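You operate a simulated robot arm through the tools that you are given. There is no shell and no other tool. Be economical: measure what you need, move in short steps, check, and stop when the job is done.

You are at the controls of a simulated robot arm. One attempt, no reset.

JOB
Clear the dry patch on the garden table and brush wood oil on it.
Fine: garden lamp and yellow seed box go on the table leaf; green wood brush back. Set down upright: garden lamp, green wood brush. A coat counts when it lies all over at full strength: go over it till it gets no stronger.
Where things are to end (x, y in the base frame): garden lamp within 0.06 m of [0.8, 0.4]; yellow seed box within 0.06 m of [0.8, -0.07].

Only the result counts: the job must be done as asked and must still hold three seconds after the hand-in. Knocking over, shifting, dropping, spilling or breaking anything else fails it.

ROBOT AND FRAMES
A 6-joint arm with a four-finger gripper on a trunk, on a base that drives. Base frame: it is fixed to the floor where the robot stands at the start and does not move with it; the origin is under the middle of the robot, x ahead of it, y to its left, z up; the surface under the hand at the start is at about z = 0.76. Units: m, rad, N and s.
Its first joint turns from -2.897 to 2.897 rad. Places, roughly: dry patch [0.6, 0.1, 0.8]; leaf catch [0.7, -0.2, 0.7]; table leaf [0.8, 0.2, 0.7]; top of the table leaf [0.8, 0.2, 0.8]; wood oil tub [0.6, 0.4, 0.8]. Payload 3.67 kg.
The TCP is the grasp point between the finger pads, 0.028 m short of the fingertips. In the tool frame z runs along the fingers and y along their closing line. The gripper opens to 0.112 m. The gripper's body begins 0.073 m behind the TCP.
Orientation is that of the tool frame in the base frame, as a unit quaternion [w, x, y, z]. With the fingers straight down and closing along the base's y, the tool's x points along the base's -x, its y along +y and its z along -z.

CONTROLS
- The arm moves only by the tool nudge_tool. Its arguments are lists of equal length, an entry for each row: "turn": the turn, a rotation vector about the tool's x, y, z in units of 4 degrees (1.0 is 4 degrees), a list of three; "travel": the shift along the tool's x, y, z in units of 30 mm (1.0 is 30 mm), a list of three; "hand": the opening, from 0 (shut) to 1 (fully open). In form: {"turn": [[wx, wy, wz], ...], "travel": [[dx, dy, dz], ...], "hand": [hand, ...]}. A call has 1 to 8 rows; each row shifts and turns the commanded pose from where the row before left it, along the tool's axes as they then stand. A call with a number of a shift or a turn outside -1 to 1 is refused whole. Rows are played at 5 a second. More than 0.05 m and 0.15 rad between two rows, or a gripper value outside its range, and nothing of the call is played. Where a pose cannot be reached the arm comes as near as it can. A force on the tool above 40 N (or 10 N above the force at the start of the call, whichever is more), or a blocked arm, ends the call early, and 0.2 s more pass. The fingers move at their own pace and stop on an object; they squeeze with about 37 N. The grip force told is the motor's: it shows also when the fingers shut on nothing. Time passes only in rows, and 0.2 s behind the last, so rows that do not move let the fingers close. The reply holds the time, the measured pose of the TCP, the force on the tool along the base axes, the opening and the grip force, in the units named above and with some noise, with the torque about the TCP (base axes, N m) and any sound that the robot's microphone picked up.
- Cameras (640 x 400 px; columns grow to the right, rows downward): "scene" is now at [0.1098, 0.2146, 1.336]; the picture's right is [-0.00, -1.00, 0.00], its down [-0.52, 0.00, -0.86] and it looks along [0.86, -0.00, -0.52] (base axes); focal length 281 px, centre (320, 200). "wrist" rides on the gripper at [0.06, -0.018, -0.104] in the tool frame; the picture's right is [0.29, 0.96, 0.00], its down [-0.80, 0.24, -0.55] and it looks along [-0.53, 0.16, 0.83] (tool axes); focal length 234 px, centre (320, 200). There is no depth. A picture from a camera that has moved, and an enlarged one, comes with that camera's place and axes in the base frame and with its lens.
- get_image(camera): a new picture of that camera. The clock stands still meanwhile.
- steer(legs): drives the robot by 1 to 6 legs, each [ahead, left, turn to the left] in m, m and rad, along the robot's own axes; the way and the turn of a leg run together, so that a leg with both is an arc; at most 1.5 m and 3.142 rad a leg. The arm and the cameras ride along, it lands a little off, and it stops where it bumps. It gives what a move gives.
- head_to(pan, tilt): turns the head with the scene camera to pan (to the left, within 2.496 rad either way) and tilt (down, from -0.506 to 1.204), counted from straight ahead of the robot. It gives what a move gives.
- inspect(camera, box): a new picture of the part [left, top, right, bottom] of that camera's present view, enlarged. The clock stands still meanwhile.
- hand_in(): hands the job in; it is judged then, once.

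Work in short steps. Places have to be worked out from the pictures, the camera data and where the tool is seen: move nearer, look again, correct. Check each grasp and each placing, and mend what went wrong. You have 120 turns and 82 pictures in all, those below and enlarged ones among them. Open the gripper and draw the arm clear of the work before you hand the job in, unless the task says otherwise; then end with one line.

The tools are called after "Emit:" as a command line: name --argument value ..., lists and objects as JSON in quotes. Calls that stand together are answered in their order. nudge_tool: Moves the arm, as the interface text tells. Its arguments: {"type":"object","properties":{"turn":{"type":"array"},"travel":{"type":"array"},"hand":{"type":"array"}},"required":["turn","travel","hand"]} The other tools are called the same way: steer (legs) drives the base; head_to (pan, tilt) turns the head that bears the scene camera; get_image (camera) takes a picture; inspect (camera, box) takes an enlarged picture of a part of a camera's view; hand_in () hands the job in.

At the start:

```text
clock: 0.0
position: [0.6244, 0.0067, 1.1106]
ee_rot: [0.0, 0.0, 1.0, 0.0]
ft_force: [0.5, 0.1, -0.6]
ft_torque: [-0.01, 0.0, -0.02]
width: 0.1119
finger_force: 0.1
robot x, y, heading: [0.0026, 0.0013, 0.002]
head pan, tilt: [-0.003, 0.543]
```

scene: 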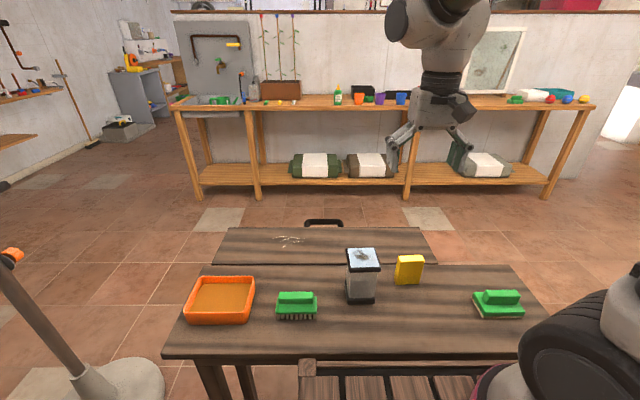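
wrist: 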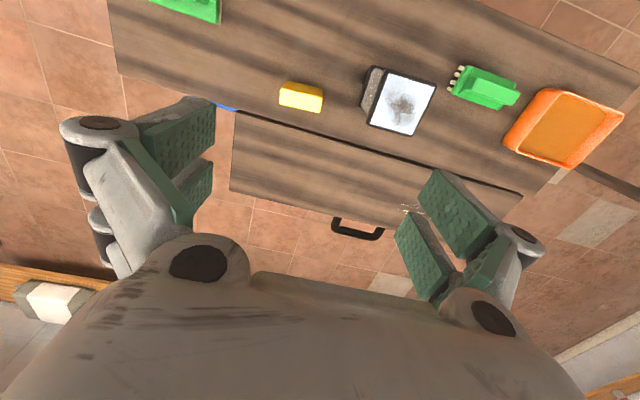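

I start by enlarging the scene view to see the objects on the table, the leaf and its catch.

Emit:
inspect --camera "scene" --box '[160, 210, 360, 335]'

Emit:
inspect --camera "scene" --box '[340, 210, 560, 348]'

Emit:
inspect --camera "wrist" --box '[200, 0, 640, 275]'

```text
3.20 times, centred on (260, 272) of scene
camera zoom: at [0.1098, 0.2146, 1.336], right [0.0, -1.0, 0.0], down [-0.52, 0.0, -0.86], along [0.86, 0.0, -0.52], focal length 899 px, centre (512, -32)
```

zoom: 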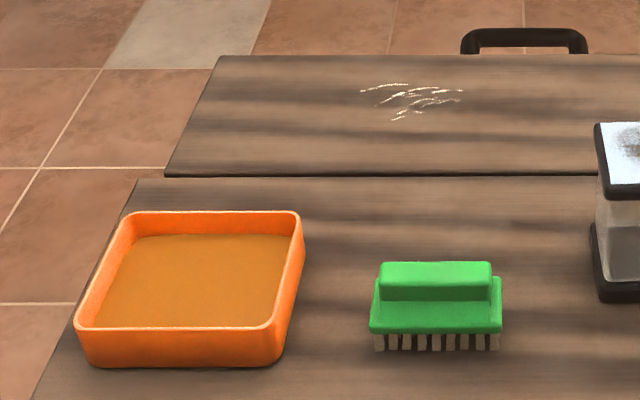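

```text
2.90 times, centred on (450, 279) of scene
camera zoom: at [0.1098, 0.2146, 1.336], right [0.0, -1.0, 0.0], down [-0.52, 0.0, -0.86], along [0.86, 0.0, -0.52], focal length 814 px, centre (-57, -29)
```

zoom: 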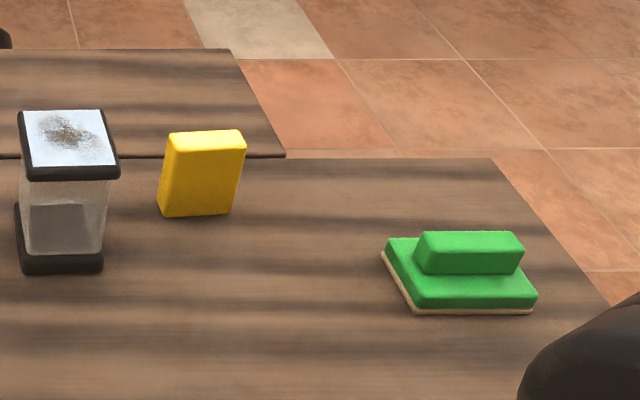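

```text
1.45 times, centred on (420, 138) of wrist
camera zoom: at [0.5643, -0.0108, 1.2148], right [-0.29, 0.96, 0.0], down [0.8, 0.24, 0.55], along [0.53, 0.16, -0.83], focal length 341 px, centre (174, 291)
```

zoom: 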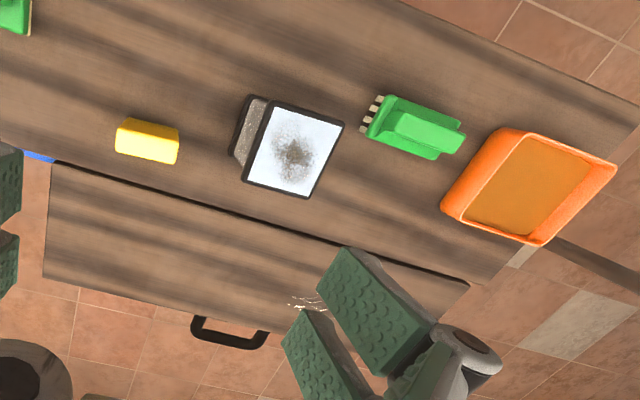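

The lamp and the seed box stand on the main table near x 0.6, and the leaf lies beyond it with something blue at its right end, likely the catch. I move the hand right and down to look at the catch with the wrist camera.

Emit:
nudge_tool --turn '[[0, 0, 0], [0, 0, 0], [0, 0, 0], [0, 0, 0], [0, 0, 0], [0, 0, 0], [0, 0, 0]]' --travel '[[0, -1, 0.6], [0, -1, 0.6], [0, -1, 0.6], [0, -1, 0.6], [0, -1, 0.6], [0, -1, 0.6], [0, -1, 0.6]]' --hand '[1, 1, 1, 1, 1, 1, 1]'

Emit:
get_image --camera "wrist"

Emit:
get_image --camera "scene"

```text
clock: 1.6
position: [0.6249, -0.2017, 0.983]
ee_rot: [0.0, -0.001, 1.0, 0.0]
ft_force: [-0.1, -0.4, -0.3]
ft_torque: [-0.04, 0.0, 0.01]
width: 0.112
finger_force: 0.0
robot x, y, heading: [-0.0039, -0.0021, 0.001]
head pan, tilt: [-0.003, 0.543]
```

```text
76 pictures are left
camera wrist: at [0.5642, -0.2196, 1.0879], right [-0.29, 0.96, 0.0], down [0.8, 0.24, 0.55], along [0.53, 0.16, -0.83], focal length 234 px, centre (320, 200)
```

wrist: 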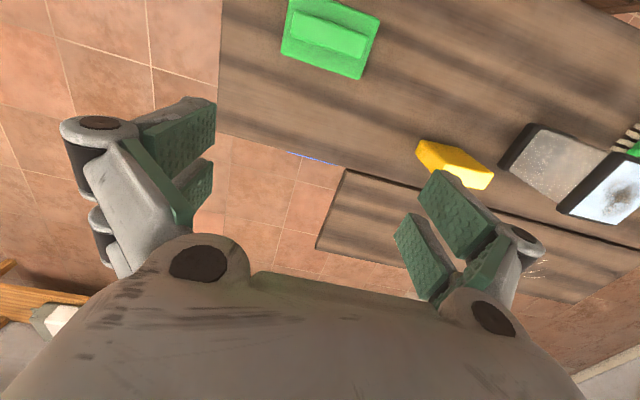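

```text
75 pictures are left
camera scene: at [0.1096, 0.2149, 1.336], right [0.0, -1.0, 0.0], down [-0.52, 0.0, -0.86], along [0.86, 0.0, -0.52], focal length 281 px, centre (320, 200)
```

scene: 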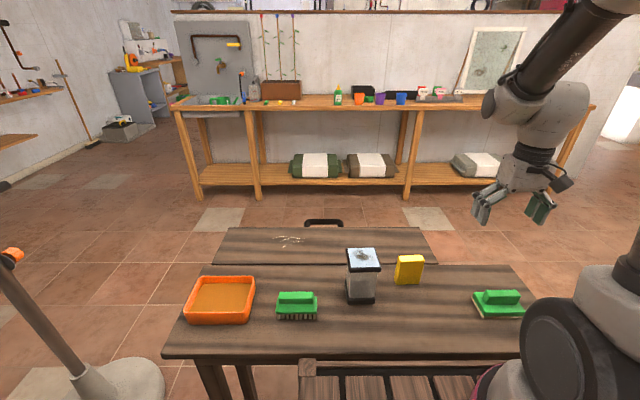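

The blue piece sits under the table edge, hidden from this side. I extend the hand past the edge, then turn it around to look back at the catch.

Emit:
nudge_tool --turn '[[0, 0, 0], [0, 0, 0], [0, 0, 0], [0, 0, 0], [0, 0, 0], [0, 0, 0], [0, 0, 0], [0, 0, 0]]' --travel '[[-1, 0, 0], [-1, 0, 0], [-1, 0, 0], [-1, 0, 0], [-1, 0, 0], [-1, 0, 0], [-1, 0, 0], [-1, 0, 0]]' --hand '[1, 1, 1, 1, 1, 1, 1, 1]'

Emit:
nudge_tool --turn '[[0, 0, 1], [0, 0, 1], [0, 0, 1], [0, 0, 1], [0, 0, 1], [0, 0, 1], [0, 0, 1], [0, 0, 1]]' --travel '[[0, 0, 0], [0, 0, 0], [0, 0, 0], [0, 0, 0], [0, 0, 0], [0, 0, 0], [0, 0, 0], [0, 0, 0]]' --hand '[1, 1, 1, 1, 1, 1, 1, 1]'

Emit:
nudge_tool --turn '[[0, 0, 1], [0, 0, 1], [0, 0, 1], [0, 0, 1], [0, 0, 1], [0, 0, 1], [0, 0, 1], [0, 0, 1]]' --travel '[[0, 0, 0], [0, 0, 0], [0, 0, 0], [0, 0, 0], [0, 0, 0], [0, 0, 0], [0, 0, 0], [0, 0, 0]]' --hand '[1, 1, 1, 1, 1, 1, 1, 1]'

Emit:
nudge_tool --turn '[[0, 0, 1], [0, 0, 1], [0, 0, 1], [0, 0, 1], [0, 0, 1], [0, 0, 1], [0, 0, 1], [0, 0, 1]]' --travel '[[0, 0, 0], [0, 0, 0], [0, 0, 0], [0, 0, 0], [0, 0, 0], [0, 0, 0], [0, 0, 0], [0, 0, 0]]' --hand '[1, 1, 1, 1, 1, 1, 1, 1]'

Emit:
get_image --camera "wrist"

```text
clock: 3.4
position: [0.8674, -0.202, 0.9835]
ee_rot: [0.0, -0.001, 1.0, 0.0]
ft_force: [0.2, 0.0, 0.5]
ft_torque: [-0.01, -0.05, 0.0]
width: 0.112
finger_force: 0.1
robot x, y, heading: [0.0048, 0.0047, 0.001]
head pan, tilt: [-0.003, 0.543]
```

```text
clock: 5.2
position: [0.865, -0.2036, 0.9829]
ee_rot: [0.0, 0.276, 0.961, 0.0]
ft_force: [0.0, -1.1, 0.8]
ft_torque: [0.03, 0.0, -0.04]
width: 0.112
finger_force: 0.1
robot x, y, heading: [-0.0014, 0.0002, 0.002]
head pan, tilt: [-0.003, 0.543]
```

```text
clock: 7.0
position: [0.8638, -0.2025, 0.9844]
ee_rot: [0.0, 0.53, 0.848, -0.001]
ft_force: [0.4, -0.2, -0.1]
ft_torque: [-0.03, -0.02, -0.02]
width: 0.1121
finger_force: 0.1
robot x, y, heading: [-0.0028, 0.0014, 0.002]
head pan, tilt: [-0.003, 0.543]
```

```text
clock: 8.8
position: [0.8648, -0.2036, 0.9843]
ee_rot: [-0.001, 0.743, 0.669, 0.0]
ft_force: [0.3, 0.6, 0.4]
ft_torque: [0.01, -0.01, 0.01]
width: 0.1123
finger_force: 0.0
robot x, y, heading: [-0.0028, -0.0014, 0.001]
head pan, tilt: [-0.003, 0.543]
```

```text
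74 pictures are left
camera wrist: at [0.8523, -0.141, 1.0889], right [0.98, 0.19, 0.0], down [0.15, -0.82, 0.55], along [0.1, -0.54, -0.83], focal length 234 px, centre (320, 200)
```

wrist: 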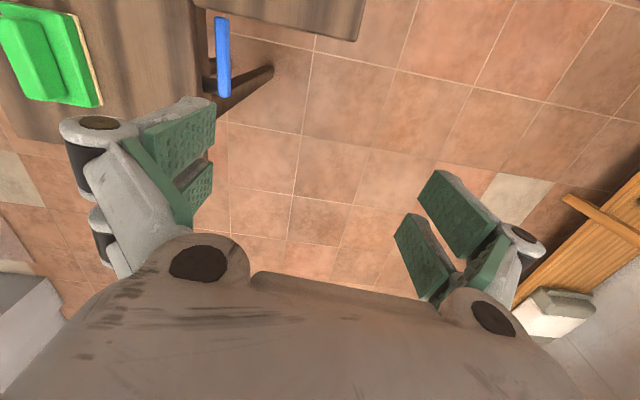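

The catch is a blue bar by the table's far edge near [0.72, -0.19, 0.7]. I enlarge it.

Emit:
inspect --camera "wrist" --box '[130, 0, 370, 150]'

```text
2.67 times, centred on (250, 75) of wrist
camera zoom: at [0.8523, -0.141, 1.0889], right [0.98, 0.19, 0.0], down [0.15, -0.82, 0.55], along [0.1, -0.54, -0.83], focal length 624 px, centre (507, 533)
```

zoom: 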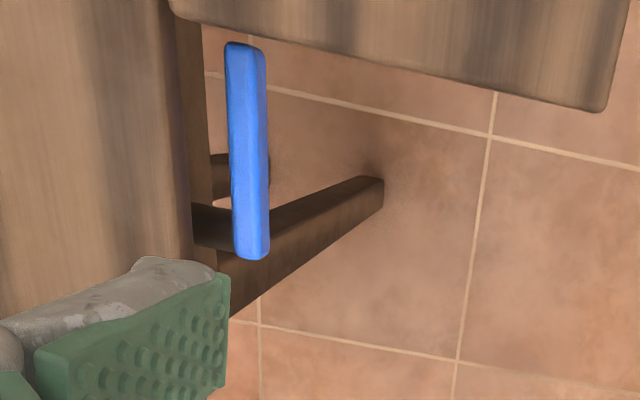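

The bar lies along y just outside the table edge, next to the leaf's right end; I can't yet tell how it moves. I turn the hand further so the camera looks back at it from the far side.

Emit:
nudge_tool --turn '[[0, 0, 1], [0, 0, 1], [0, 0, 1], [0, 0, 1], [0, 0, 1], [0, 0, 1], [0, 0, 1], [0, 0, 1]]' --travel '[[0, 0, 0], [0, 0, 0], [0, 0, 0], [0, 0, 0], [0, 0, 0], [0, 0, 0], [0, 0, 0], [0, 0, 0]]' --hand '[1, 1, 1, 1, 1, 1, 1, 1]'

Emit:
nudge_tool --turn '[[0, 0, 1], [0, 0, 1], [0, 0, 1], [0, 0, 1], [0, 0, 1], [0, 0, 1], [0, 0, 1], [0, 0, 1]]' --travel '[[0, 0, 0], [0, 0, 0], [0, 0, 0], [0, 0, 0], [0, 0, 0], [0, 0, 0], [0, 0, 0], [0, 0, 0]]' --hand '[1, 1, 1, 1, 1, 1, 1, 1]'

Emit:
nudge_tool --turn '[[0, 0, 1], [0, 0, 1], [0, 0, 1], [0, 0, 1], [0, 0, 1]]' --travel '[[0, 0, 0.5], [0, 0, 0.5], [0, 0, 0.5], [0, 0, 0.5], [0, 0, 0.5]]' --hand '[1, 1, 1, 1, 1]'

Emit:
get_image --camera "wrist"

```text
clock: 10.6
position: [0.8661, -0.2024, 0.9841]
ee_rot: [0.001, 0.899, 0.438, 0.001]
ft_force: [-0.3, -0.7, -0.5]
ft_torque: [-0.01, -0.01, -0.02]
width: 0.1121
finger_force: 0.0
robot x, y, heading: [-0.0004, 0.0009, -0.0]
head pan, tilt: [-0.003, 0.543]
```

```text
clock: 12.4
position: [0.8651, -0.2028, 0.9837]
ee_rot: [0.0, 0.985, 0.173, 0.001]
ft_force: [0.0, 0.7, 0.0]
ft_torque: [-0.02, -0.02, 0.01]
width: 0.1119
finger_force: 0.0
robot x, y, heading: [0.0013, 0.0018, -0.001]
head pan, tilt: [-0.003, 0.543]
```

```text
clock: 13.6
position: [0.863, -0.212, 0.9074]
ee_rot: [-0.007, 1.0, 0.006, 0.001]
ft_force: [0.3, 0.5, 1.0]
ft_torque: [-0.05, 0.03, 0.0]
width: 0.1122
finger_force: 0.2
out of reach, approached as far as the arm can: row 5
robot x, y, heading: [-0.0004, -0.0032, -0.0]
head pan, tilt: [-0.003, 0.543]
```

```text
72 pictures are left
camera wrist: at [0.9218, -0.1945, 1.0133], right [0.3, -0.95, -0.01], down [-0.8, -0.26, 0.55], along [-0.53, -0.15, -0.84], focal length 234 px, centre (320, 200)
```

wrist: 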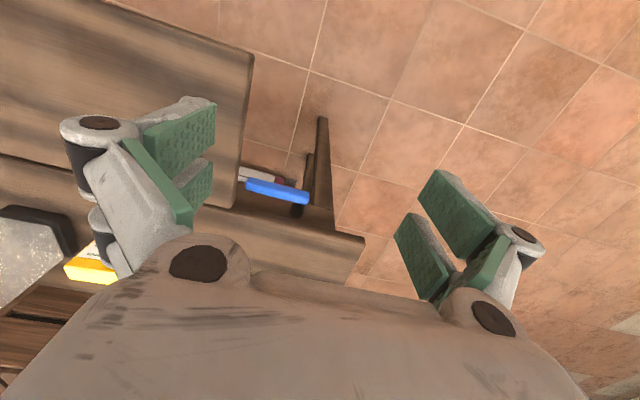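

Emit:
inspect --camera "wrist" --box '[200, 100, 400, 225]'

```text
3.20 times, centred on (300, 162) of wrist
camera zoom: at [0.9218, -0.1945, 1.0133], right [0.3, -0.95, -0.01], down [-0.8, -0.26, 0.55], along [-0.53, -0.15, -0.84], focal length 749 px, centre (384, 320)
```

zoom: 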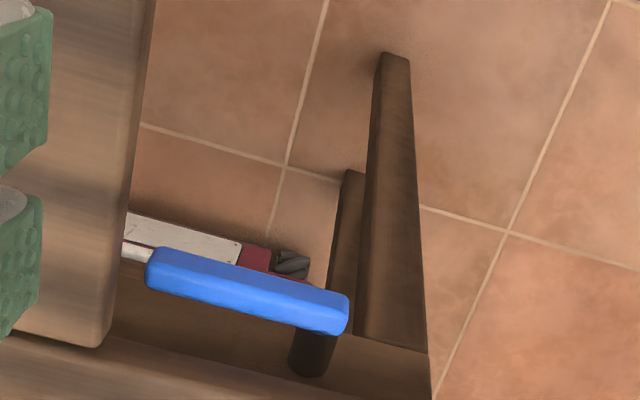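

The blue piece is a grip on a thin rod that runs under the leaf. I back off the last turn a bit, move outward and lower for a flatter view of it.

Emit:
nudge_tool --turn '[[0, 0, -1], [0, 0, -1], [0, 0, -1], [0, 0, 0], [0, 0, 0], [0, 0, 0]]' --travel '[[0, 0.5, 0], [0, 0.5, 0], [0, 0.5, 0.6], [0, 0.5, 0.9], [0, 0.5, 0.9], [0, 0.5, 0.9]]' --hand '[1, 1, 1, 1, 1, 1]'

Emit:
get_image --camera "wrist"

```text
clock: 15.0
position: [0.8771, -0.3021, 0.8112]
ee_rot: [0.0, 0.994, 0.106, 0.002]
ft_force: [-0.5, -0.3, 0.4]
ft_torque: [-0.01, -0.02, 0.05]
width: 0.1118
finger_force: 0.1
robot x, y, heading: [0.0012, 0.0011, 0.0]
head pan, tilt: [-0.003, 0.543]
```

```text
70 pictures are left
camera wrist: at [0.9315, -0.2723, 0.9166], right [0.48, -0.88, 0.0], down [-0.73, -0.4, 0.55], along [-0.48, -0.27, -0.83], focal length 234 px, centre (320, 200)
```

wrist: 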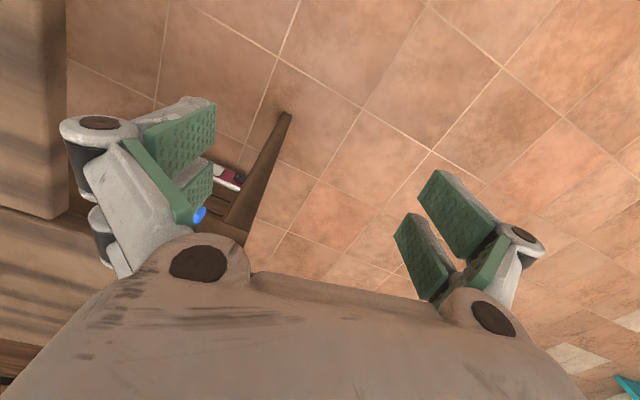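

The grip blocks the view, so I will instead look from the table's right side with the scene camera. First I raise the hand and look at the floor to the right for obstacles.

Emit:
nudge_tool --turn '[[0, 0, 0], [0, 0, 0], [0, 0, 0], [0, 0, 0], [0, 0, 0], [0, 0, 0], [0, 0, 0], [0, 0, 0]]' --travel '[[0, 0, -1], [0, 0, -1], [0, 0, -1], [0, 0, -1], [0, 0, -1], [0, 0, -1], [0, 0, -1], [0, 0, -1]]' --hand '[1, 1, 1, 1, 1, 1, 1, 1]'

Emit:
head_to --pan -1.1 --tilt 0.6

Emit:
get_image --camera "scene"

```text
clock: 16.8
position: [0.875, -0.301, 1.0488]
ee_rot: [0.0, 0.995, 0.105, 0.0]
ft_force: [0.1, 0.4, -1.1]
ft_torque: [0.0, 0.02, -0.01]
width: 0.1117
finger_force: 0.0
robot x, y, heading: [0.0017, -0.0031, -0.003]
head pan, tilt: [-0.003, 0.543]
```

```text
clock: 18.1
position: [0.8737, -0.3005, 1.0507]
ee_rot: [0.0, 0.995, 0.105, 0.0]
ft_force: [0.6, -0.1, -0.2]
ft_torque: [-0.01, -0.03, 0.01]
width: 0.1118
finger_force: 0.1
robot x, y, heading: [0.0018, 0.0035, -0.0]
head pan, tilt: [-1.1, 0.6]
```

```text
69 pictures are left
camera scene: at [0.06, 0.1362, 1.3308], right [-0.89, -0.45, 0.0], down [-0.26, 0.5, -0.83], along [0.38, -0.73, -0.56], focal length 281 px, centre (320, 200)
```

scene: 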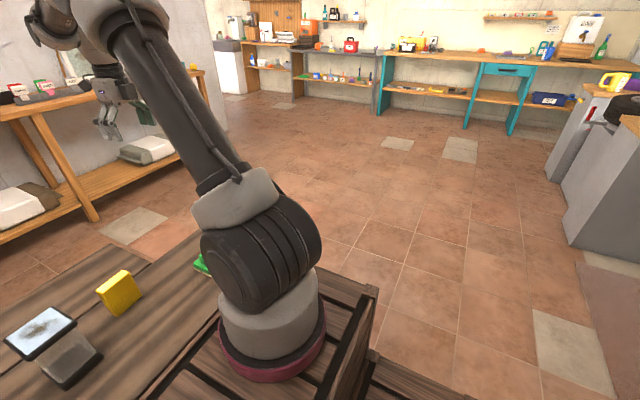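

The floor on the right is free. I drive out to the right end of the table and turn to face it.

Emit:
steer --legs '[[0, -1.1, 0], [0.95, 0, 0], [0, 0, 1.571]]'

Emit:
head_to --pan 0.0 --tilt 0.65

Emit:
get_image --camera "scene"

```text
clock: 32.1
position: [1.2428, -0.2132, 1.0497]
ee_rot: [0.0, 0.624, 0.781, 0.0]
ft_force: [0.3, -0.3, -0.2]
ft_torque: [0.0, -0.01, 0.03]
width: 0.1119
finger_force: 0.0
robot x, y, heading: [0.9564, -1.0874, 1.582]
head pan, tilt: [-1.1, 0.6]
```

```text
clock: 33.5
position: [1.2427, -0.2141, 1.0502]
ee_rot: [0.0, 0.625, 0.781, 0.0]
ft_force: [-0.3, 0.3, 0.0]
ft_torque: [0.02, 0.02, -0.04]
width: 0.1122
finger_force: 0.0
robot x, y, heading: [0.958, -1.0923, 1.584]
head pan, tilt: [0.0, 0.649]
```

```text
68 pictures are left
camera scene: at [0.7369, -0.988, 1.3265], right [1.0, 0.01, 0.0], down [0.01, -0.6, -0.8], along [-0.01, 0.8, -0.6], focal length 281 px, centre (320, 200)
```

scene: 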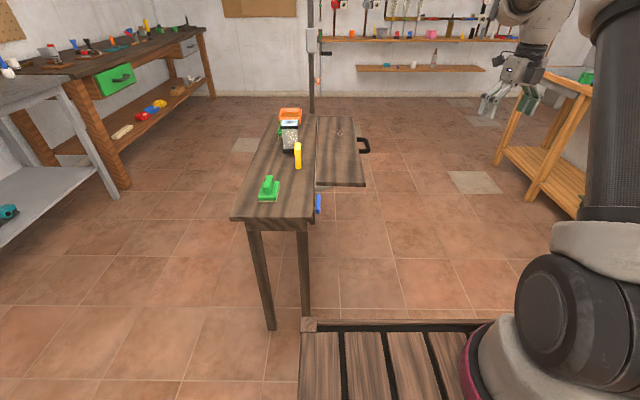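

Emit:
inspect --camera "scene" --box '[270, 150, 390, 225]'

```text
5.33 times, centred on (330, 188) of scene
camera zoom: at [0.7369, -0.988, 1.3265], right [1.0, 0.01, 0.0], down [0.01, -0.6, -0.8], along [-0.01, 0.8, -0.6], focal length 1498 px, centre (267, 267)
```

zoom: 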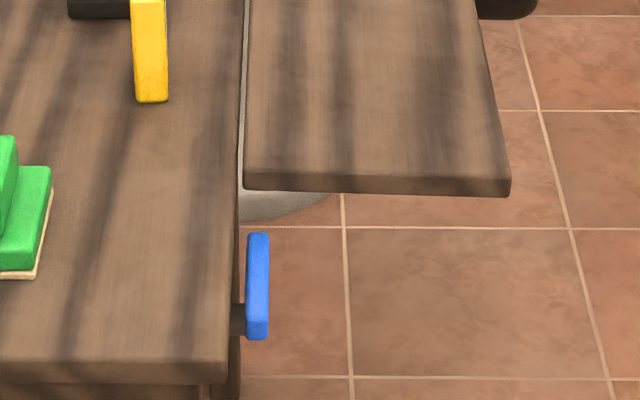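

From here I see a blue lever mounted at its near end on a dark post on the table edge, pointing toward the leaf. Before touching it I will test gently whether the leaf carries load; first drive a little nearer.

Emit:
steer --legs '[[0.17, 0, -0.013]]'

Emit:
inspect --camera "scene" --box '[250, 160, 410, 260]'

```text
clock: 34.9
position: [1.2521, -0.0468, 1.051]
ee_rot: [0.0, 0.628, 0.778, 0.001]
ft_force: [-0.2, -0.7, -0.1]
ft_torque: [0.0, 0.0, -0.01]
width: 0.1119
finger_force: 0.1
robot x, y, heading: [0.9565, -0.9242, 1.571]
head pan, tilt: [0.0, 0.649]
```

```text
4.00 times, centred on (330, 210) of scene
camera zoom: at [0.7369, -0.8146, 1.3265], right [1.0, 0.0, 0.0], down [0.0, -0.6, -0.8], along [0.0, 0.8, -0.6], focal length 1124 px, centre (280, 160)
```

zoom: 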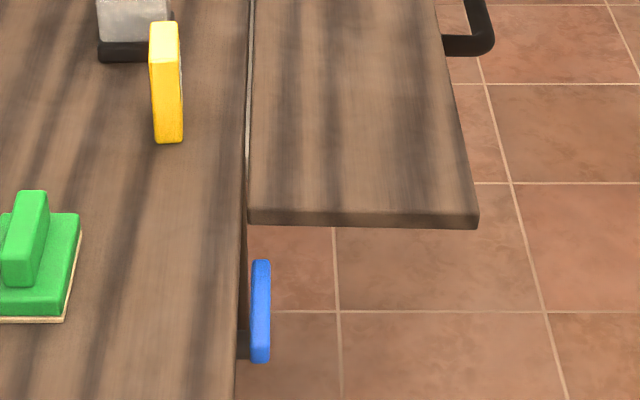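

The leaf looks close to level, maybe sagging a degree. I square the hand, shut it, and bring it over the outer part of the leaf for a light press test.

Emit:
nudge_tool --turn '[[0, 0, 1], [0, 0, 1], [0, 0, 1], [0, 0, 0], [0, 0, 0], [0, 0, 0], [0, 0, 0], [0, 0, 0]]' --travel '[[0, 0, 0], [0, 0, 0], [0, 0, 0], [0, -1, 0], [0, -1, 0], [0, -1, 0], [0, -1, 0], [0, -1, 0]]' --hand '[0, 0, 0, 0, 0, 0, 0, 0]'

Emit:
nudge_tool --turn '[[0, 0, 0], [0, 0, 0], [0, 0, 0], [0, 0, 0], [0, 0, 0], [0, 0, 0], [0, 0, 0], [0, 0, 0]]' --travel '[[0, -1, 0.9], [0, -1, 0.9], [0, -1, 0.9], [0, -1, 0.9], [0, -1, 0.9], [0, -1, 0.9], [0, -1, 0.9], [0, -1, 0.9]]' --hand '[0, 0, 0, 0, 0, 0, 0, 0]'

Emit:
get_image --camera "scene"

```text
clock: 36.7
position: [1.1568, -0.0542, 1.0473]
ee_rot: [-0.008, 0.699, 0.715, -0.007]
ft_force: [0.6, -1.0, -0.6]
ft_torque: [0.0, -0.01, 0.02]
width: 0.0
finger_force: 35.7
out of reach, approached as far as the arm can: row 6, 7, 8
robot x, y, heading: [0.9488, -0.9231, 1.572]
head pan, tilt: [0.0, 0.649]
```

```text
clock: 38.5
position: [1.1177, -0.0835, 0.8129]
ee_rot: [-0.018, 0.697, 0.716, -0.013]
ft_force: [0.6, 0.0, 0.5]
ft_torque: [0.0, 0.07, 0.01]
width: 0.0
finger_force: 35.6
out of reach, approached as far as the arm can: row 1, 2, 3, 4, 5, 6, 7, 8
robot x, y, heading: [0.9503, -0.9228, 1.571]
head pan, tilt: [0.0, 0.649]
```

```text
65 pictures are left
camera scene: at [0.7372, -0.8146, 1.3265], right [1.0, 0.0, 0.0], down [0.0, -0.6, -0.8], along [0.0, 0.8, -0.6], focal length 281 px, centre (320, 200)
```

scene: 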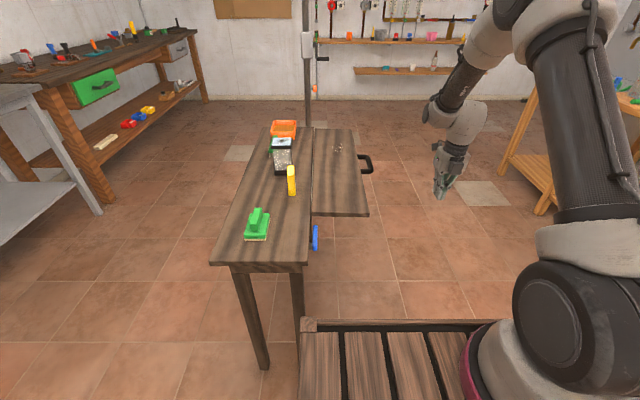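

The wrist is at its turning limit in this orientation. I turn it back a quarter so that the tool axes match the starting ones, raising a little.

Emit:
nudge_tool --turn '[[0, 0, -1], [0, 0, -1], [0, 0, -1], [0, 0, -1], [0, 0, -1], [0, 0, -1], [0, 0, -1], [0, 0, -1]]' --travel '[[0, 0, -1], [0, 0, -1], [0, 0, 0], [0, 0, 0], [0, 0, 0], [0, 0, 0], [0, 0, 0], [0, 0, 0]]' --hand '[0, 0, 0, 0, 0, 0, 0, 0]'

Emit:
nudge_tool --turn '[[0, 0, -1], [0, 0, -1], [0, 0, -1], [0, 0, -1], [0, 0, -1], [0, 0, -1], [0, 0, -1], [0, 0, -1]]' --travel '[[0, 0, 0], [0, 0, 0], [0, 0, 0], [0, 0, 0], [0, 0, 0], [0, 0, 0], [0, 0, 0], [0, 0, 0]]' --hand '[0, 0, 0, 0, 0, 0, 0, 0]'

Emit:
nudge_tool --turn '[[0, 0, -1], [0, 0, -1], [0, 0, -1], [0, 0, -1], [0, 0, -1], [0, 0, -1], [0, 0, -0.5]]' --travel '[[0, 0, 0], [0, 0, 0], [0, 0, 0], [0, 0, 0], [0, 0, 0], [0, 0, 0], [0, 0, 0]]' --hand '[0, 0, 0, 0, 0, 0, 0]'

```text
clock: 40.3
position: [1.1193, -0.0834, 0.8755]
ee_rot: [-0.021, 0.473, 0.881, -0.007]
ft_force: [-0.6, 0.6, -0.2]
ft_torque: [0.0, 0.01, -0.03]
width: 0.0
finger_force: 35.9
robot x, y, heading: [0.9534, -0.9229, 1.571]
head pan, tilt: [0.0, 0.649]
```

```text
clock: 42.1
position: [1.1193, -0.0815, 0.8738]
ee_rot: [-0.022, 0.212, 0.977, -0.002]
ft_force: [0.5, 0.1, -0.1]
ft_torque: [-0.02, 0.01, 0.0]
width: 0.0001
finger_force: 35.9
robot x, y, heading: [0.9513, -0.9199, 1.574]
head pan, tilt: [0.0, 0.649]
```

```text
clock: 43.7
position: [1.1196, -0.0819, 0.8745]
ee_rot: [-0.022, -0.014, 1.0, 0.003]
ft_force: [0.6, 0.2, -0.3]
ft_torque: [-0.03, 0.01, 0.02]
width: 0.0
finger_force: 35.4
robot x, y, heading: [0.9526, -0.9203, 1.573]
head pan, tilt: [0.0, 0.649]
```

I correct the slight tilt and move in over the outer strip of the leaf.

Emit:
nudge_tool --turn '[[0.1, -0.63, 0.4], [0, 0, 0], [0, 0, 0], [0, 0, 0], [0, 0, 0], [0, 0, 0], [0, 0, 0], [0, 0, 0]]' --travel '[[0, 0, 0], [1, 0, 0], [1, 0, 0], [1, 0.3, 0], [1, 0.3, 0], [1, 0, 0], [1, 0, 0], [1, 0, 0]]' --hand '[0, 0, 0, 0, 0, 0, 0, 0]'

Emit:
nudge_tool --turn '[[0, 0, 0], [0, 0, 0], [0, 0, 0], [0, 0, 0], [0, 0, 0], [0, 0, 0]]' --travel '[[1, 0, 0], [0.8, 0, 0.4], [0, 0, 0.6], [0, 0, 0.6], [0, 0, 0.5], [0, 0, 0.1]]' --hand '[0, 0, 0, 0, 0, 0]'

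Emit:
get_image --camera "scene"

```text
clock: 45.5
position: [0.9112, -0.0643, 0.8747]
ee_rot: [0.0, 0.0, 1.0, -0.002]
ft_force: [0.2, 0.6, -0.5]
ft_torque: [-0.01, 0.01, -0.01]
width: 0.0
finger_force: 35.4
robot x, y, heading: [0.9532, -0.9188, 1.573]
head pan, tilt: [0.0, 0.649]
```

```text
clock: 46.9
position: [0.8566, -0.0651, 0.8084]
ee_rot: [0.001, -0.001, 1.0, 0.0]
ft_force: [-0.4, 0.4, -0.3]
ft_torque: [0.0, 0.0, -0.01]
width: 0.0
finger_force: 35.5
robot x, y, heading: [0.9499, -0.924, 1.573]
head pan, tilt: [0.0, 0.649]
```

```text
64 pictures are left
camera scene: at [0.7368, -0.8147, 1.3265], right [1.0, 0.0, 0.0], down [0.0, -0.6, -0.8], along [0.0, 0.8, -0.6], focal length 281 px, centre (320, 200)
```

scene: 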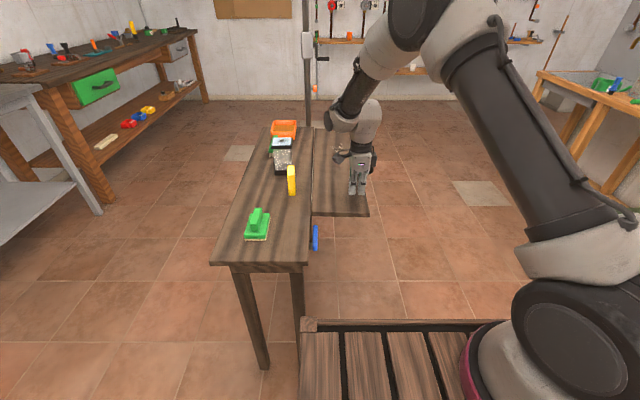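

Fingertips are about 0.78; I lower in small rows until contact shows in the force.

Emit:
nudge_tool --turn '[[0, 0, 0], [0, 0, 0], [0, 0, 0], [0, 0, 0]]' --travel '[[0, 0, 0.15], [0, 0, 0.15], [0, 0, 0.15], [0, 0, 0.1]]' --hand '[0, 0, 0, 0]'

Emit:
nudge_tool --turn '[[0, 0, 0], [0, 0, 0]]' --travel '[[0, 0, 0.1], [0, 0, 0.1]]' --hand '[0, 0]'

Emit:
nudge_tool --turn '[[0, 0, 0], [0, 0, 0]]' --travel '[[0, 0, 0.1], [0, 0, 0]]' --hand '[0, 0]'

```text
clock: 47.9
position: [0.8554, -0.0652, 0.7933]
ee_rot: [0.001, 0.0, 1.0, 0.0]
ft_force: [0.1, 0.5, -0.2]
ft_torque: [0.02, 0.01, -0.03]
width: 0.0
finger_force: 36.0
robot x, y, heading: [0.9532, -0.9191, 1.572]
head pan, tilt: [0.0, 0.649]
```

```text
clock: 48.5
position: [0.8555, -0.0637, 0.7865]
ee_rot: [0.0, 0.0, 1.0, 0.0]
ft_force: [0.2, -0.8, -0.2]
ft_torque: [0.0, 0.02, -0.01]
width: 0.0
finger_force: 35.7
robot x, y, heading: [0.9512, -0.9233, 1.574]
head pan, tilt: [0.0, 0.649]
```

```text
clock: 49.1
position: [0.8567, -0.0642, 0.7819]
ee_rot: [0.0, 0.0, 1.0, 0.0]
ft_force: [-0.3, 0.5, -0.1]
ft_torque: [0.01, 0.0, 0.01]
width: 0.0
finger_force: 35.6
robot x, y, heading: [0.9506, -0.9224, 1.574]
head pan, tilt: [0.0, 0.649]
```

Tips at about 0.754, no contact yet. I go on in 3 mm steps.

Emit:
nudge_tool --turn '[[0, 0, 0], [0, 0, 0]]' --travel '[[0, 0, 0.1], [0, 0, 0]]' --hand '[0, 0]'

Emit:
nudge_tool --turn '[[0, 0, 0], [0, 0, 0]]' --travel '[[0, 0, 0.1], [0, 0, 0]]' --hand '[0, 0]'

Emit:
inspect --camera "scene" --box '[290, 150, 410, 225]'

```text
clock: 49.7
position: [0.855, -0.0643, 0.781]
ee_rot: [-0.001, 0.0, 1.0, 0.0]
ft_force: [2.3, -2.7, 11.6]
ft_torque: [-0.07, 0.23, 0.05]
width: 0.006
finger_force: 35.9
robot x, y, heading: [0.9547, -0.923, 1.574]
head pan, tilt: [0.0, 0.649]
```

```text
clock: 50.2
position: [0.8553, -0.0649, 0.7812]
ee_rot: [0.0, -0.001, 1.0, 0.001]
ft_force: [1.8, -8.8, 17.3]
ft_torque: [-0.18, 0.43, 0.23]
width: 0.006
finger_force: 35.7
robot x, y, heading: [0.9567, -0.9222, 1.569]
head pan, tilt: [0.0, 0.649]
stopped in row 2: the force on the tool passed its limit at 42 N (the readings are from after the stop); the commanded pose is now the measured one
```

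```text
5.33 times, centred on (350, 188) of scene
camera zoom: at [0.737, -0.8157, 1.3266], right [1.0, 0.0, 0.0], down [0.0, -0.6, -0.8], along [0.0, 0.8, -0.6], focal length 1498 px, centre (160, 267)
```

zoom: 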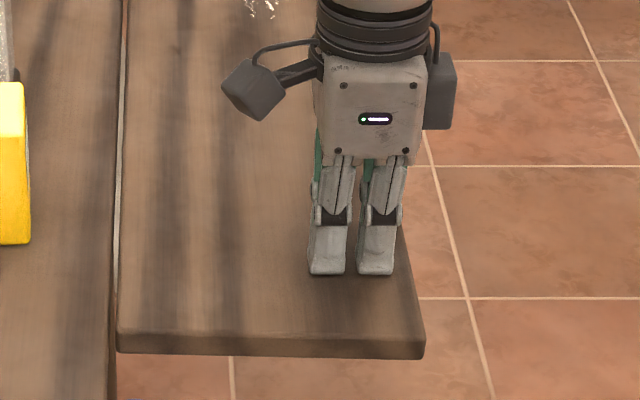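

The leaf bore over 40 N without moving, so it is already held up by its catch; I leave the catch alone. I raise the hand and drive back to the start place.

Emit:
nudge_tool --turn '[[0, 0, 0], [0, 0, 0], [0, 0, 0], [0, 0, 0], [0, 0, 0], [0, 0, 0], [0, 0, 0], [0, 0, 0]]' --travel '[[0, 0, -1], [0, 0, -1], [0, 0, -1], [0, 0, -1], [0, 0, -1], [0, 0, -1], [0, 0, -1], [0, 0, -1]]' --hand '[1, 1, 1, 1, 1, 1, 1, 1]'

Emit:
nudge_tool --turn '[[0, 0, -1], [0, 0, -1], [0, 0, -1], [0, 0, -1], [0, 0, -1], [0, 0, -1], [0, 0, -1], [0, 0, -1]]' --travel '[[0, 0, -1], [0, 0, -1], [0, 0, 0], [0, 0, 0], [0, 0, 0], [0, 0, 0], [0, 0, 0], [0, 0, 0]]' --hand '[1, 1, 1, 1, 1, 1, 1, 1]'

Emit:
steer --legs '[[0, 0, -1.573], [-0.953, 0, 0], [0, 0.923, 0]]'

Emit:
head_to --pan 0.0 --tilt 0.8

Emit:
get_image --camera "scene"

```text
clock: 52.0
position: [0.8541, -0.063, 1.0172]
ee_rot: [0.0, 0.001, 1.0, 0.001]
ft_force: [-0.5, -0.1, -0.3]
ft_torque: [-0.03, -0.02, -0.01]
width: 0.1118
finger_force: 0.1
robot x, y, heading: [0.9518, -0.9233, 1.575]
head pan, tilt: [0.0, 0.649]
```

```text
clock: 53.8
position: [0.8548, -0.064, 1.0784]
ee_rot: [0.0, -0.276, 0.961, 0.001]
ft_force: [-0.7, -0.1, 0.7]
ft_torque: [-0.01, 0.0, 0.02]
width: 0.112
finger_force: 0.0
robot x, y, heading: [0.953, -0.9176, 1.572]
head pan, tilt: [0.0, 0.649]
```

```text
clock: 67.0
position: [0.8358, 0.0785, 1.0787]
ee_rot: [0.0, 0.476, 0.879, 0.001]
ft_force: [0.3, -0.3, 0.3]
ft_torque: [0.02, 0.03, -0.01]
width: 0.1121
finger_force: 0.0
robot x, y, heading: [-0.0218, -0.0329, 0.019]
head pan, tilt: [0.0, 0.649]
```

```text
clock: 67.7
position: [0.8362, 0.0794, 1.0779]
ee_rot: [0.0, 0.478, 0.879, 0.0]
ft_force: [0.4, 0.5, -0.6]
ft_torque: [0.02, 0.03, -0.03]
width: 0.1118
finger_force: 0.0
robot x, y, heading: [-0.0209, -0.0332, 0.019]
head pan, tilt: [0.0, 0.799]
```

```text
62 pictures are left
camera scene: at [0.0771, 0.1843, 1.3139], right [0.02, -1.0, 0.0], down [-0.72, -0.01, -0.7], along [0.7, 0.01, -0.72], focal length 281 px, centre (320, 200)
```

scene: 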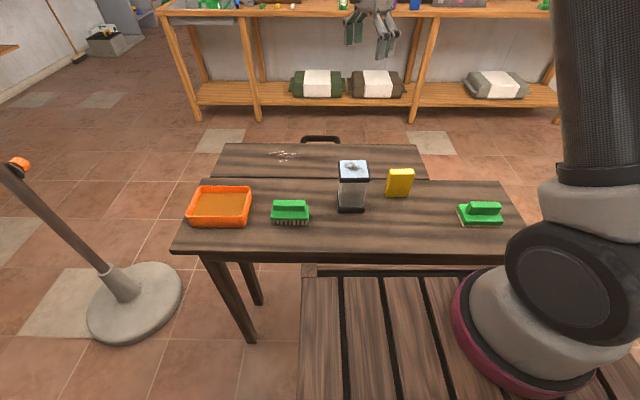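

Back at the table, the lamp stands near [0.605, 0.11] and the box near [0.648, -0.027]. I turn the wrist back to the neutral orientation and go over the seed box.

Emit:
nudge_tool --turn '[[0, 0, -1], [0, 0, -1], [0, 0, -1], [0, 0, -1], [0, 0, -1], [0, 0, -1], [0, 0, -1], [0, 0, -1]]' --travel '[[0, 0, 0], [0, 0, 0], [0, 0, 0], [0, 0, 0], [0, 0, 0], [0, 0, 0], [0, 0, 0], [0, 0, 0]]' --hand '[1, 1, 1, 1, 1, 1, 1, 1]'

Emit:
nudge_tool --turn '[[0, 0, -1], [0, 0, -1], [0, 0, -1], [0, 0, -1], [0, 0, -1], [0, 0, -1], [0, 0, -0.2], [0, 0, 0]]' --travel '[[0, 0, 0], [0, 0, 0], [0, 0, 0], [0, 0, 0], [0, 0, 0], [0, 0, 0], [0, 0, 0], [0, 0, 0]]' --hand '[1, 1, 1, 1, 1, 1, 1, 1]'

Emit:
nudge_tool --turn '[[0, 0, 0], [0, 0, 0], [0, 0, 0], [0, 0, 0], [0, 0, 0], [0, 0, 0], [0, 0, 0]]' --travel '[[0.9, -0.51, 0.4], [0.9, -0.51, 0.4], [0.9, -0.51, 0.4], [0.9, -0.51, 0.4], [0.9, -0.51, 0.4], [0.9, -0.51, 0.4], [0.9, -0.51, 0.4]]' --hand '[1, 1, 1, 1, 1, 1, 1]'

Emit:
get_image --camera "wrist"

Emit:
get_image --camera "scene"

```text
clock: 69.5
position: [0.8377, 0.08, 1.0786]
ee_rot: [0.001, 0.216, 0.976, 0.001]
ft_force: [0.0, 0.6, 0.1]
ft_torque: [0.0, 0.01, 0.01]
width: 0.112
finger_force: 0.1
robot x, y, heading: [-0.0196, -0.0352, 0.018]
head pan, tilt: [0.0, 0.799]
```

```text
clock: 71.2
position: [0.8364, 0.0782, 1.0797]
ee_rot: [0.001, 0.001, 1.0, 0.001]
ft_force: [-0.6, -0.4, 0.5]
ft_torque: [0.03, 0.0, 0.0]
width: 0.1123
finger_force: 0.1
robot x, y, heading: [-0.0193, -0.0343, 0.024]
head pan, tilt: [0.0, 0.799]
```

```text
clock: 72.8
position: [0.6451, -0.0252, 0.9962]
ee_rot: [0.002, 0.002, 1.0, 0.001]
ft_force: [0.2, 0.4, -0.3]
ft_torque: [-0.03, 0.02, 0.02]
width: 0.1119
finger_force: 0.1
robot x, y, heading: [-0.0214, -0.0298, 0.02]
head pan, tilt: [0.0, 0.799]
```

```text
61 pictures are left
camera wrist: at [0.5855, -0.0439, 1.1005], right [-0.28, 0.96, 0.0], down [0.8, 0.24, 0.56], along [0.53, 0.16, -0.83], focal length 234 px, centre (320, 200)
```

wrist: 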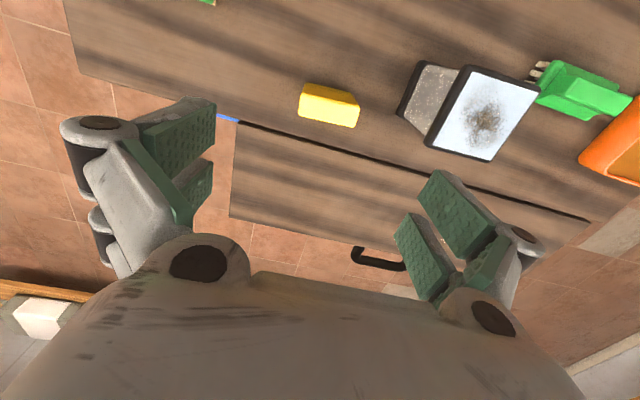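

```text
60 pictures are left
camera scene: at [0.0772, 0.1844, 1.3139], right [0.02, -1.0, 0.0], down [-0.72, -0.01, -0.7], along [0.7, 0.01, -0.72], focal length 281 px, centre (320, 200)
```

scene: 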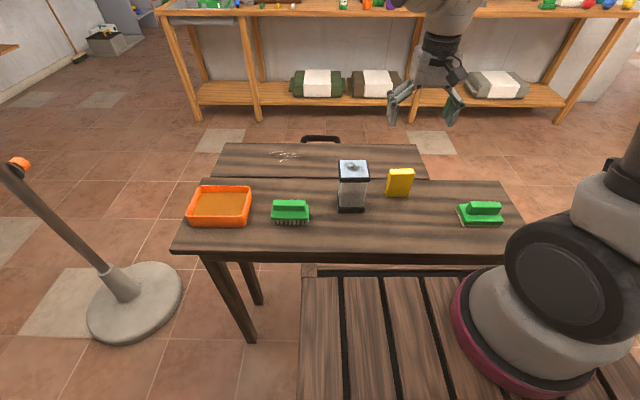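

I enlarge the wrist view on the box and the lamp to measure them.

Emit:
inspect --camera "wrist" --box '[280, 40, 560, 215]'

```text
2.29 times, centred on (420, 128) of wrist
camera zoom: at [0.5855, -0.0439, 1.1005], right [-0.28, 0.96, 0.0], down [0.8, 0.24, 0.56], along [0.53, 0.16, -0.83], focal length 535 px, centre (91, 366)
```

zoom: 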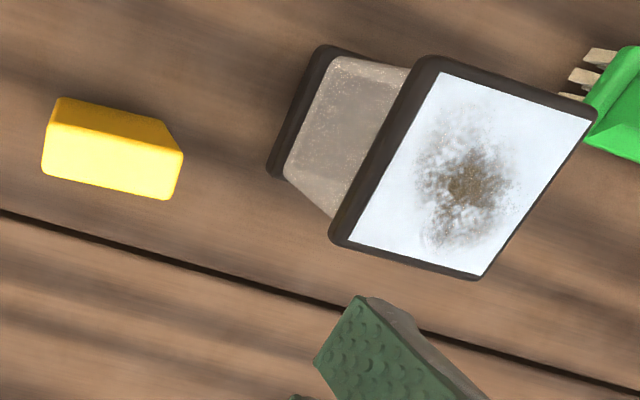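

The box's top is centred near [0.639, -0.018], turned about 4.5 degrees. I align, descend around it and close.

Emit:
nudge_tool --turn '[[0, 0, -1], [0, 0, 0], [0, 0, 0], [0, 0, 0], [0, 0, 0]]' --travel '[[0.2, 0.24, 0], [0, 0, 1], [0, 0, 1], [0, 0, 1], [0, 0, 1]]' --hand '[1, 1, 1, 1, 1]'

Emit:
get_image --camera "wrist"

Emit:
inspect --camera "scene" --box '[320, 110, 480, 210]'

```text
clock: 74.0
position: [0.64, -0.02, 0.876]
ee_rot: [0.001, -0.032, 0.999, 0.001]
ft_force: [0.0, -1.2, 0.1]
ft_torque: [-0.01, -0.03, -0.04]
width: 0.1116
finger_force: 0.0
robot x, y, heading: [-0.0214, -0.0316, 0.019]
head pan, tilt: [0.0, 0.799]
```

```text
58 pictures are left
camera wrist: at [0.581, -0.0417, 0.9806], right [-0.35, 0.94, 0.0], down [0.78, 0.29, 0.56], along [0.52, 0.2, -0.83], focal length 234 px, centre (320, 200)
```

wrist: 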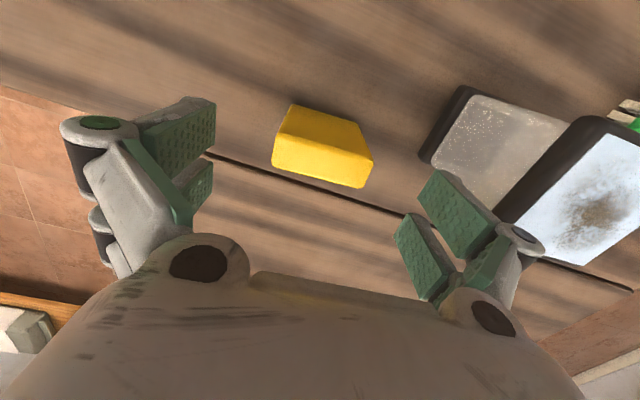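

```text
4.00 times, centred on (400, 160) of scene
camera zoom: at [0.0768, 0.1843, 1.3139], right [0.02, -1.0, 0.0], down [-0.72, -0.01, -0.7], along [0.7, 0.01, -0.72], focal length 1124 px, centre (0, 360)
```

zoom: 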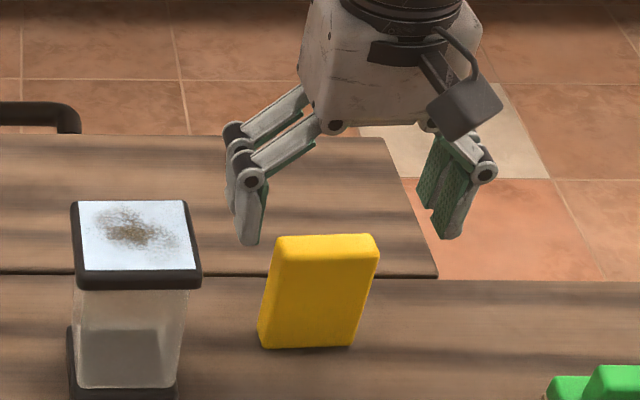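

The fingers straddle the box and clear the lamp. I descend and close.

Emit:
nudge_tool --turn '[[0, 0, 0], [0, 0, 0], [0, 0, 0], [0, 0, 0], [0, 0, 0], [0, 0, 0], [0, 0, 0]]' --travel '[[0, 0, 1], [0, 0, 1], [0, 0, 0.5], [0, 0, 0], [0, 0, 0], [0, 0, 0], [0, 0, 0]]' --hand '[1, 1, 1, 0.4, 0.4, 0.4, 0.4]'

Emit:
get_image --camera "wrist"

```text
clock: 75.7
position: [0.6415, -0.0194, 0.7988]
ee_rot: [0.001, -0.033, 0.999, 0.0]
ft_force: [0.7, 0.1, 1.0]
ft_torque: [0.01, -0.03, 0.02]
width: 0.063
finger_force: 37.5
robot x, y, heading: [-0.0186, -0.0312, 0.018]
head pan, tilt: [0.0, 0.799]
```

```text
56 pictures are left
camera wrist: at [0.5814, -0.0405, 0.905], right [-0.35, 0.94, 0.0], down [0.78, 0.29, 0.56], along [0.52, 0.2, -0.83], focal length 234 px, centre (320, 200)
```

wrist: 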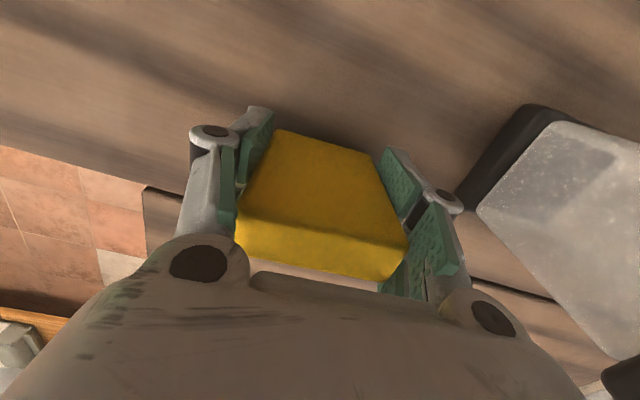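

The box is held (0.063 m). I lift it 6 cm, carry it to [0.80, -0.07] and lower toward the leaf.

Emit:
nudge_tool --turn '[[0, 0, 0], [0, 0, 0], [0, 0, 0], [0, 0, 0], [0, 0, 0], [0, 0, 0], [0, 0, 0], [0, 0, 0]]' --travel '[[0, 0, -1], [0, 0, -1], [-0.87, -0.335, 0], [-0.87, -0.335, 0], [-0.87, -0.335, 0], [-0.87, -0.335, 0], [-0.87, -0.335, 0], [-0.87, -0.335, 0]]' --hand '[0.4, 0.4, 0.4, 0.4, 0.4, 0.4, 0.4, 0.4]'

Emit:
nudge_tool --turn '[[0, 0, 0], [0, 0, 0], [0, 0, 0]]' --travel '[[0, 0, 1], [0, 0, 0.7], [0, 0, 0]]' --hand '[0.4, 0.4, 0.4]'

Emit:
inspect --camera "scene" --box '[340, 100, 480, 188]'

```text
clock: 77.5
position: [0.8007, -0.069, 0.8614]
ee_rot: [0.002, -0.033, 0.999, 0.0]
ft_force: [0.4, -0.4, -0.2]
ft_torque: [-0.05, -0.02, 0.01]
width: 0.0634
finger_force: 36.9
robot x, y, heading: [-0.0198, -0.0335, 0.023]
head pan, tilt: [0.0, 0.799]
```

```text
clock: 78.2
position: [0.8001, -0.068, 0.8105]
ee_rot: [0.0, -0.033, 0.999, 0.001]
ft_force: [0.1, 0.9, -0.2]
ft_torque: [0.0, -0.01, -0.01]
width: 0.0634
finger_force: 36.7
robot x, y, heading: [-0.0187, -0.0343, 0.016]
head pan, tilt: [0.0, 0.799]
```

```text
4.55 times, centred on (410, 144) of scene
camera zoom: at [0.0771, 0.1843, 1.3139], right [0.02, -1.0, 0.0], down [-0.72, -0.01, -0.7], along [0.7, 0.01, -0.72], focal length 1277 px, centre (-89, 454)
```

zoom: 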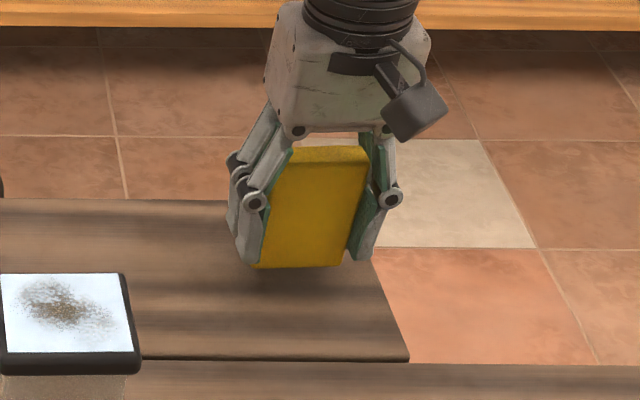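

Well placed above the leaf. I lower in 3 mm steps until contact.

Emit:
nudge_tool --turn '[[0, 0, 0], [0, 0, 0], [0, 0, 0], [0, 0, 0]]' --travel '[[0, 0, 0.13], [0, 0, 0.13], [0, 0, 0.08], [0, 0, 0]]' --hand '[0.4, 0.4, 0.4, 0.4]'

Emit:
nudge_tool --turn '[[0, 0, 0], [0, 0, 0]]' --travel '[[0, 0, 0.1], [0, 0, 0]]' --hand '[0.4, 0.4]'

```text
clock: 79.2
position: [0.8018, -0.069, 0.7983]
ee_rot: [0.001, -0.033, 0.999, 0.001]
ft_force: [0.2, 0.4, -0.7]
ft_torque: [-0.01, 0.0, -0.03]
width: 0.063
finger_force: 36.8
robot x, y, heading: [-0.0182, -0.0302, 0.019]
head pan, tilt: [0.0, 0.799]
```

```text
clock: 79.8
position: [0.802, -0.0689, 0.7969]
ee_rot: [0.001, -0.033, 0.999, 0.002]
ft_force: [-2.7, 1.9, 25.0]
ft_torque: [0.18, 0.46, -0.02]
width: 0.063
finger_force: 37.0
robot x, y, heading: [-0.0217, -0.0334, 0.016]
head pan, tilt: [0.0, 0.799]
```

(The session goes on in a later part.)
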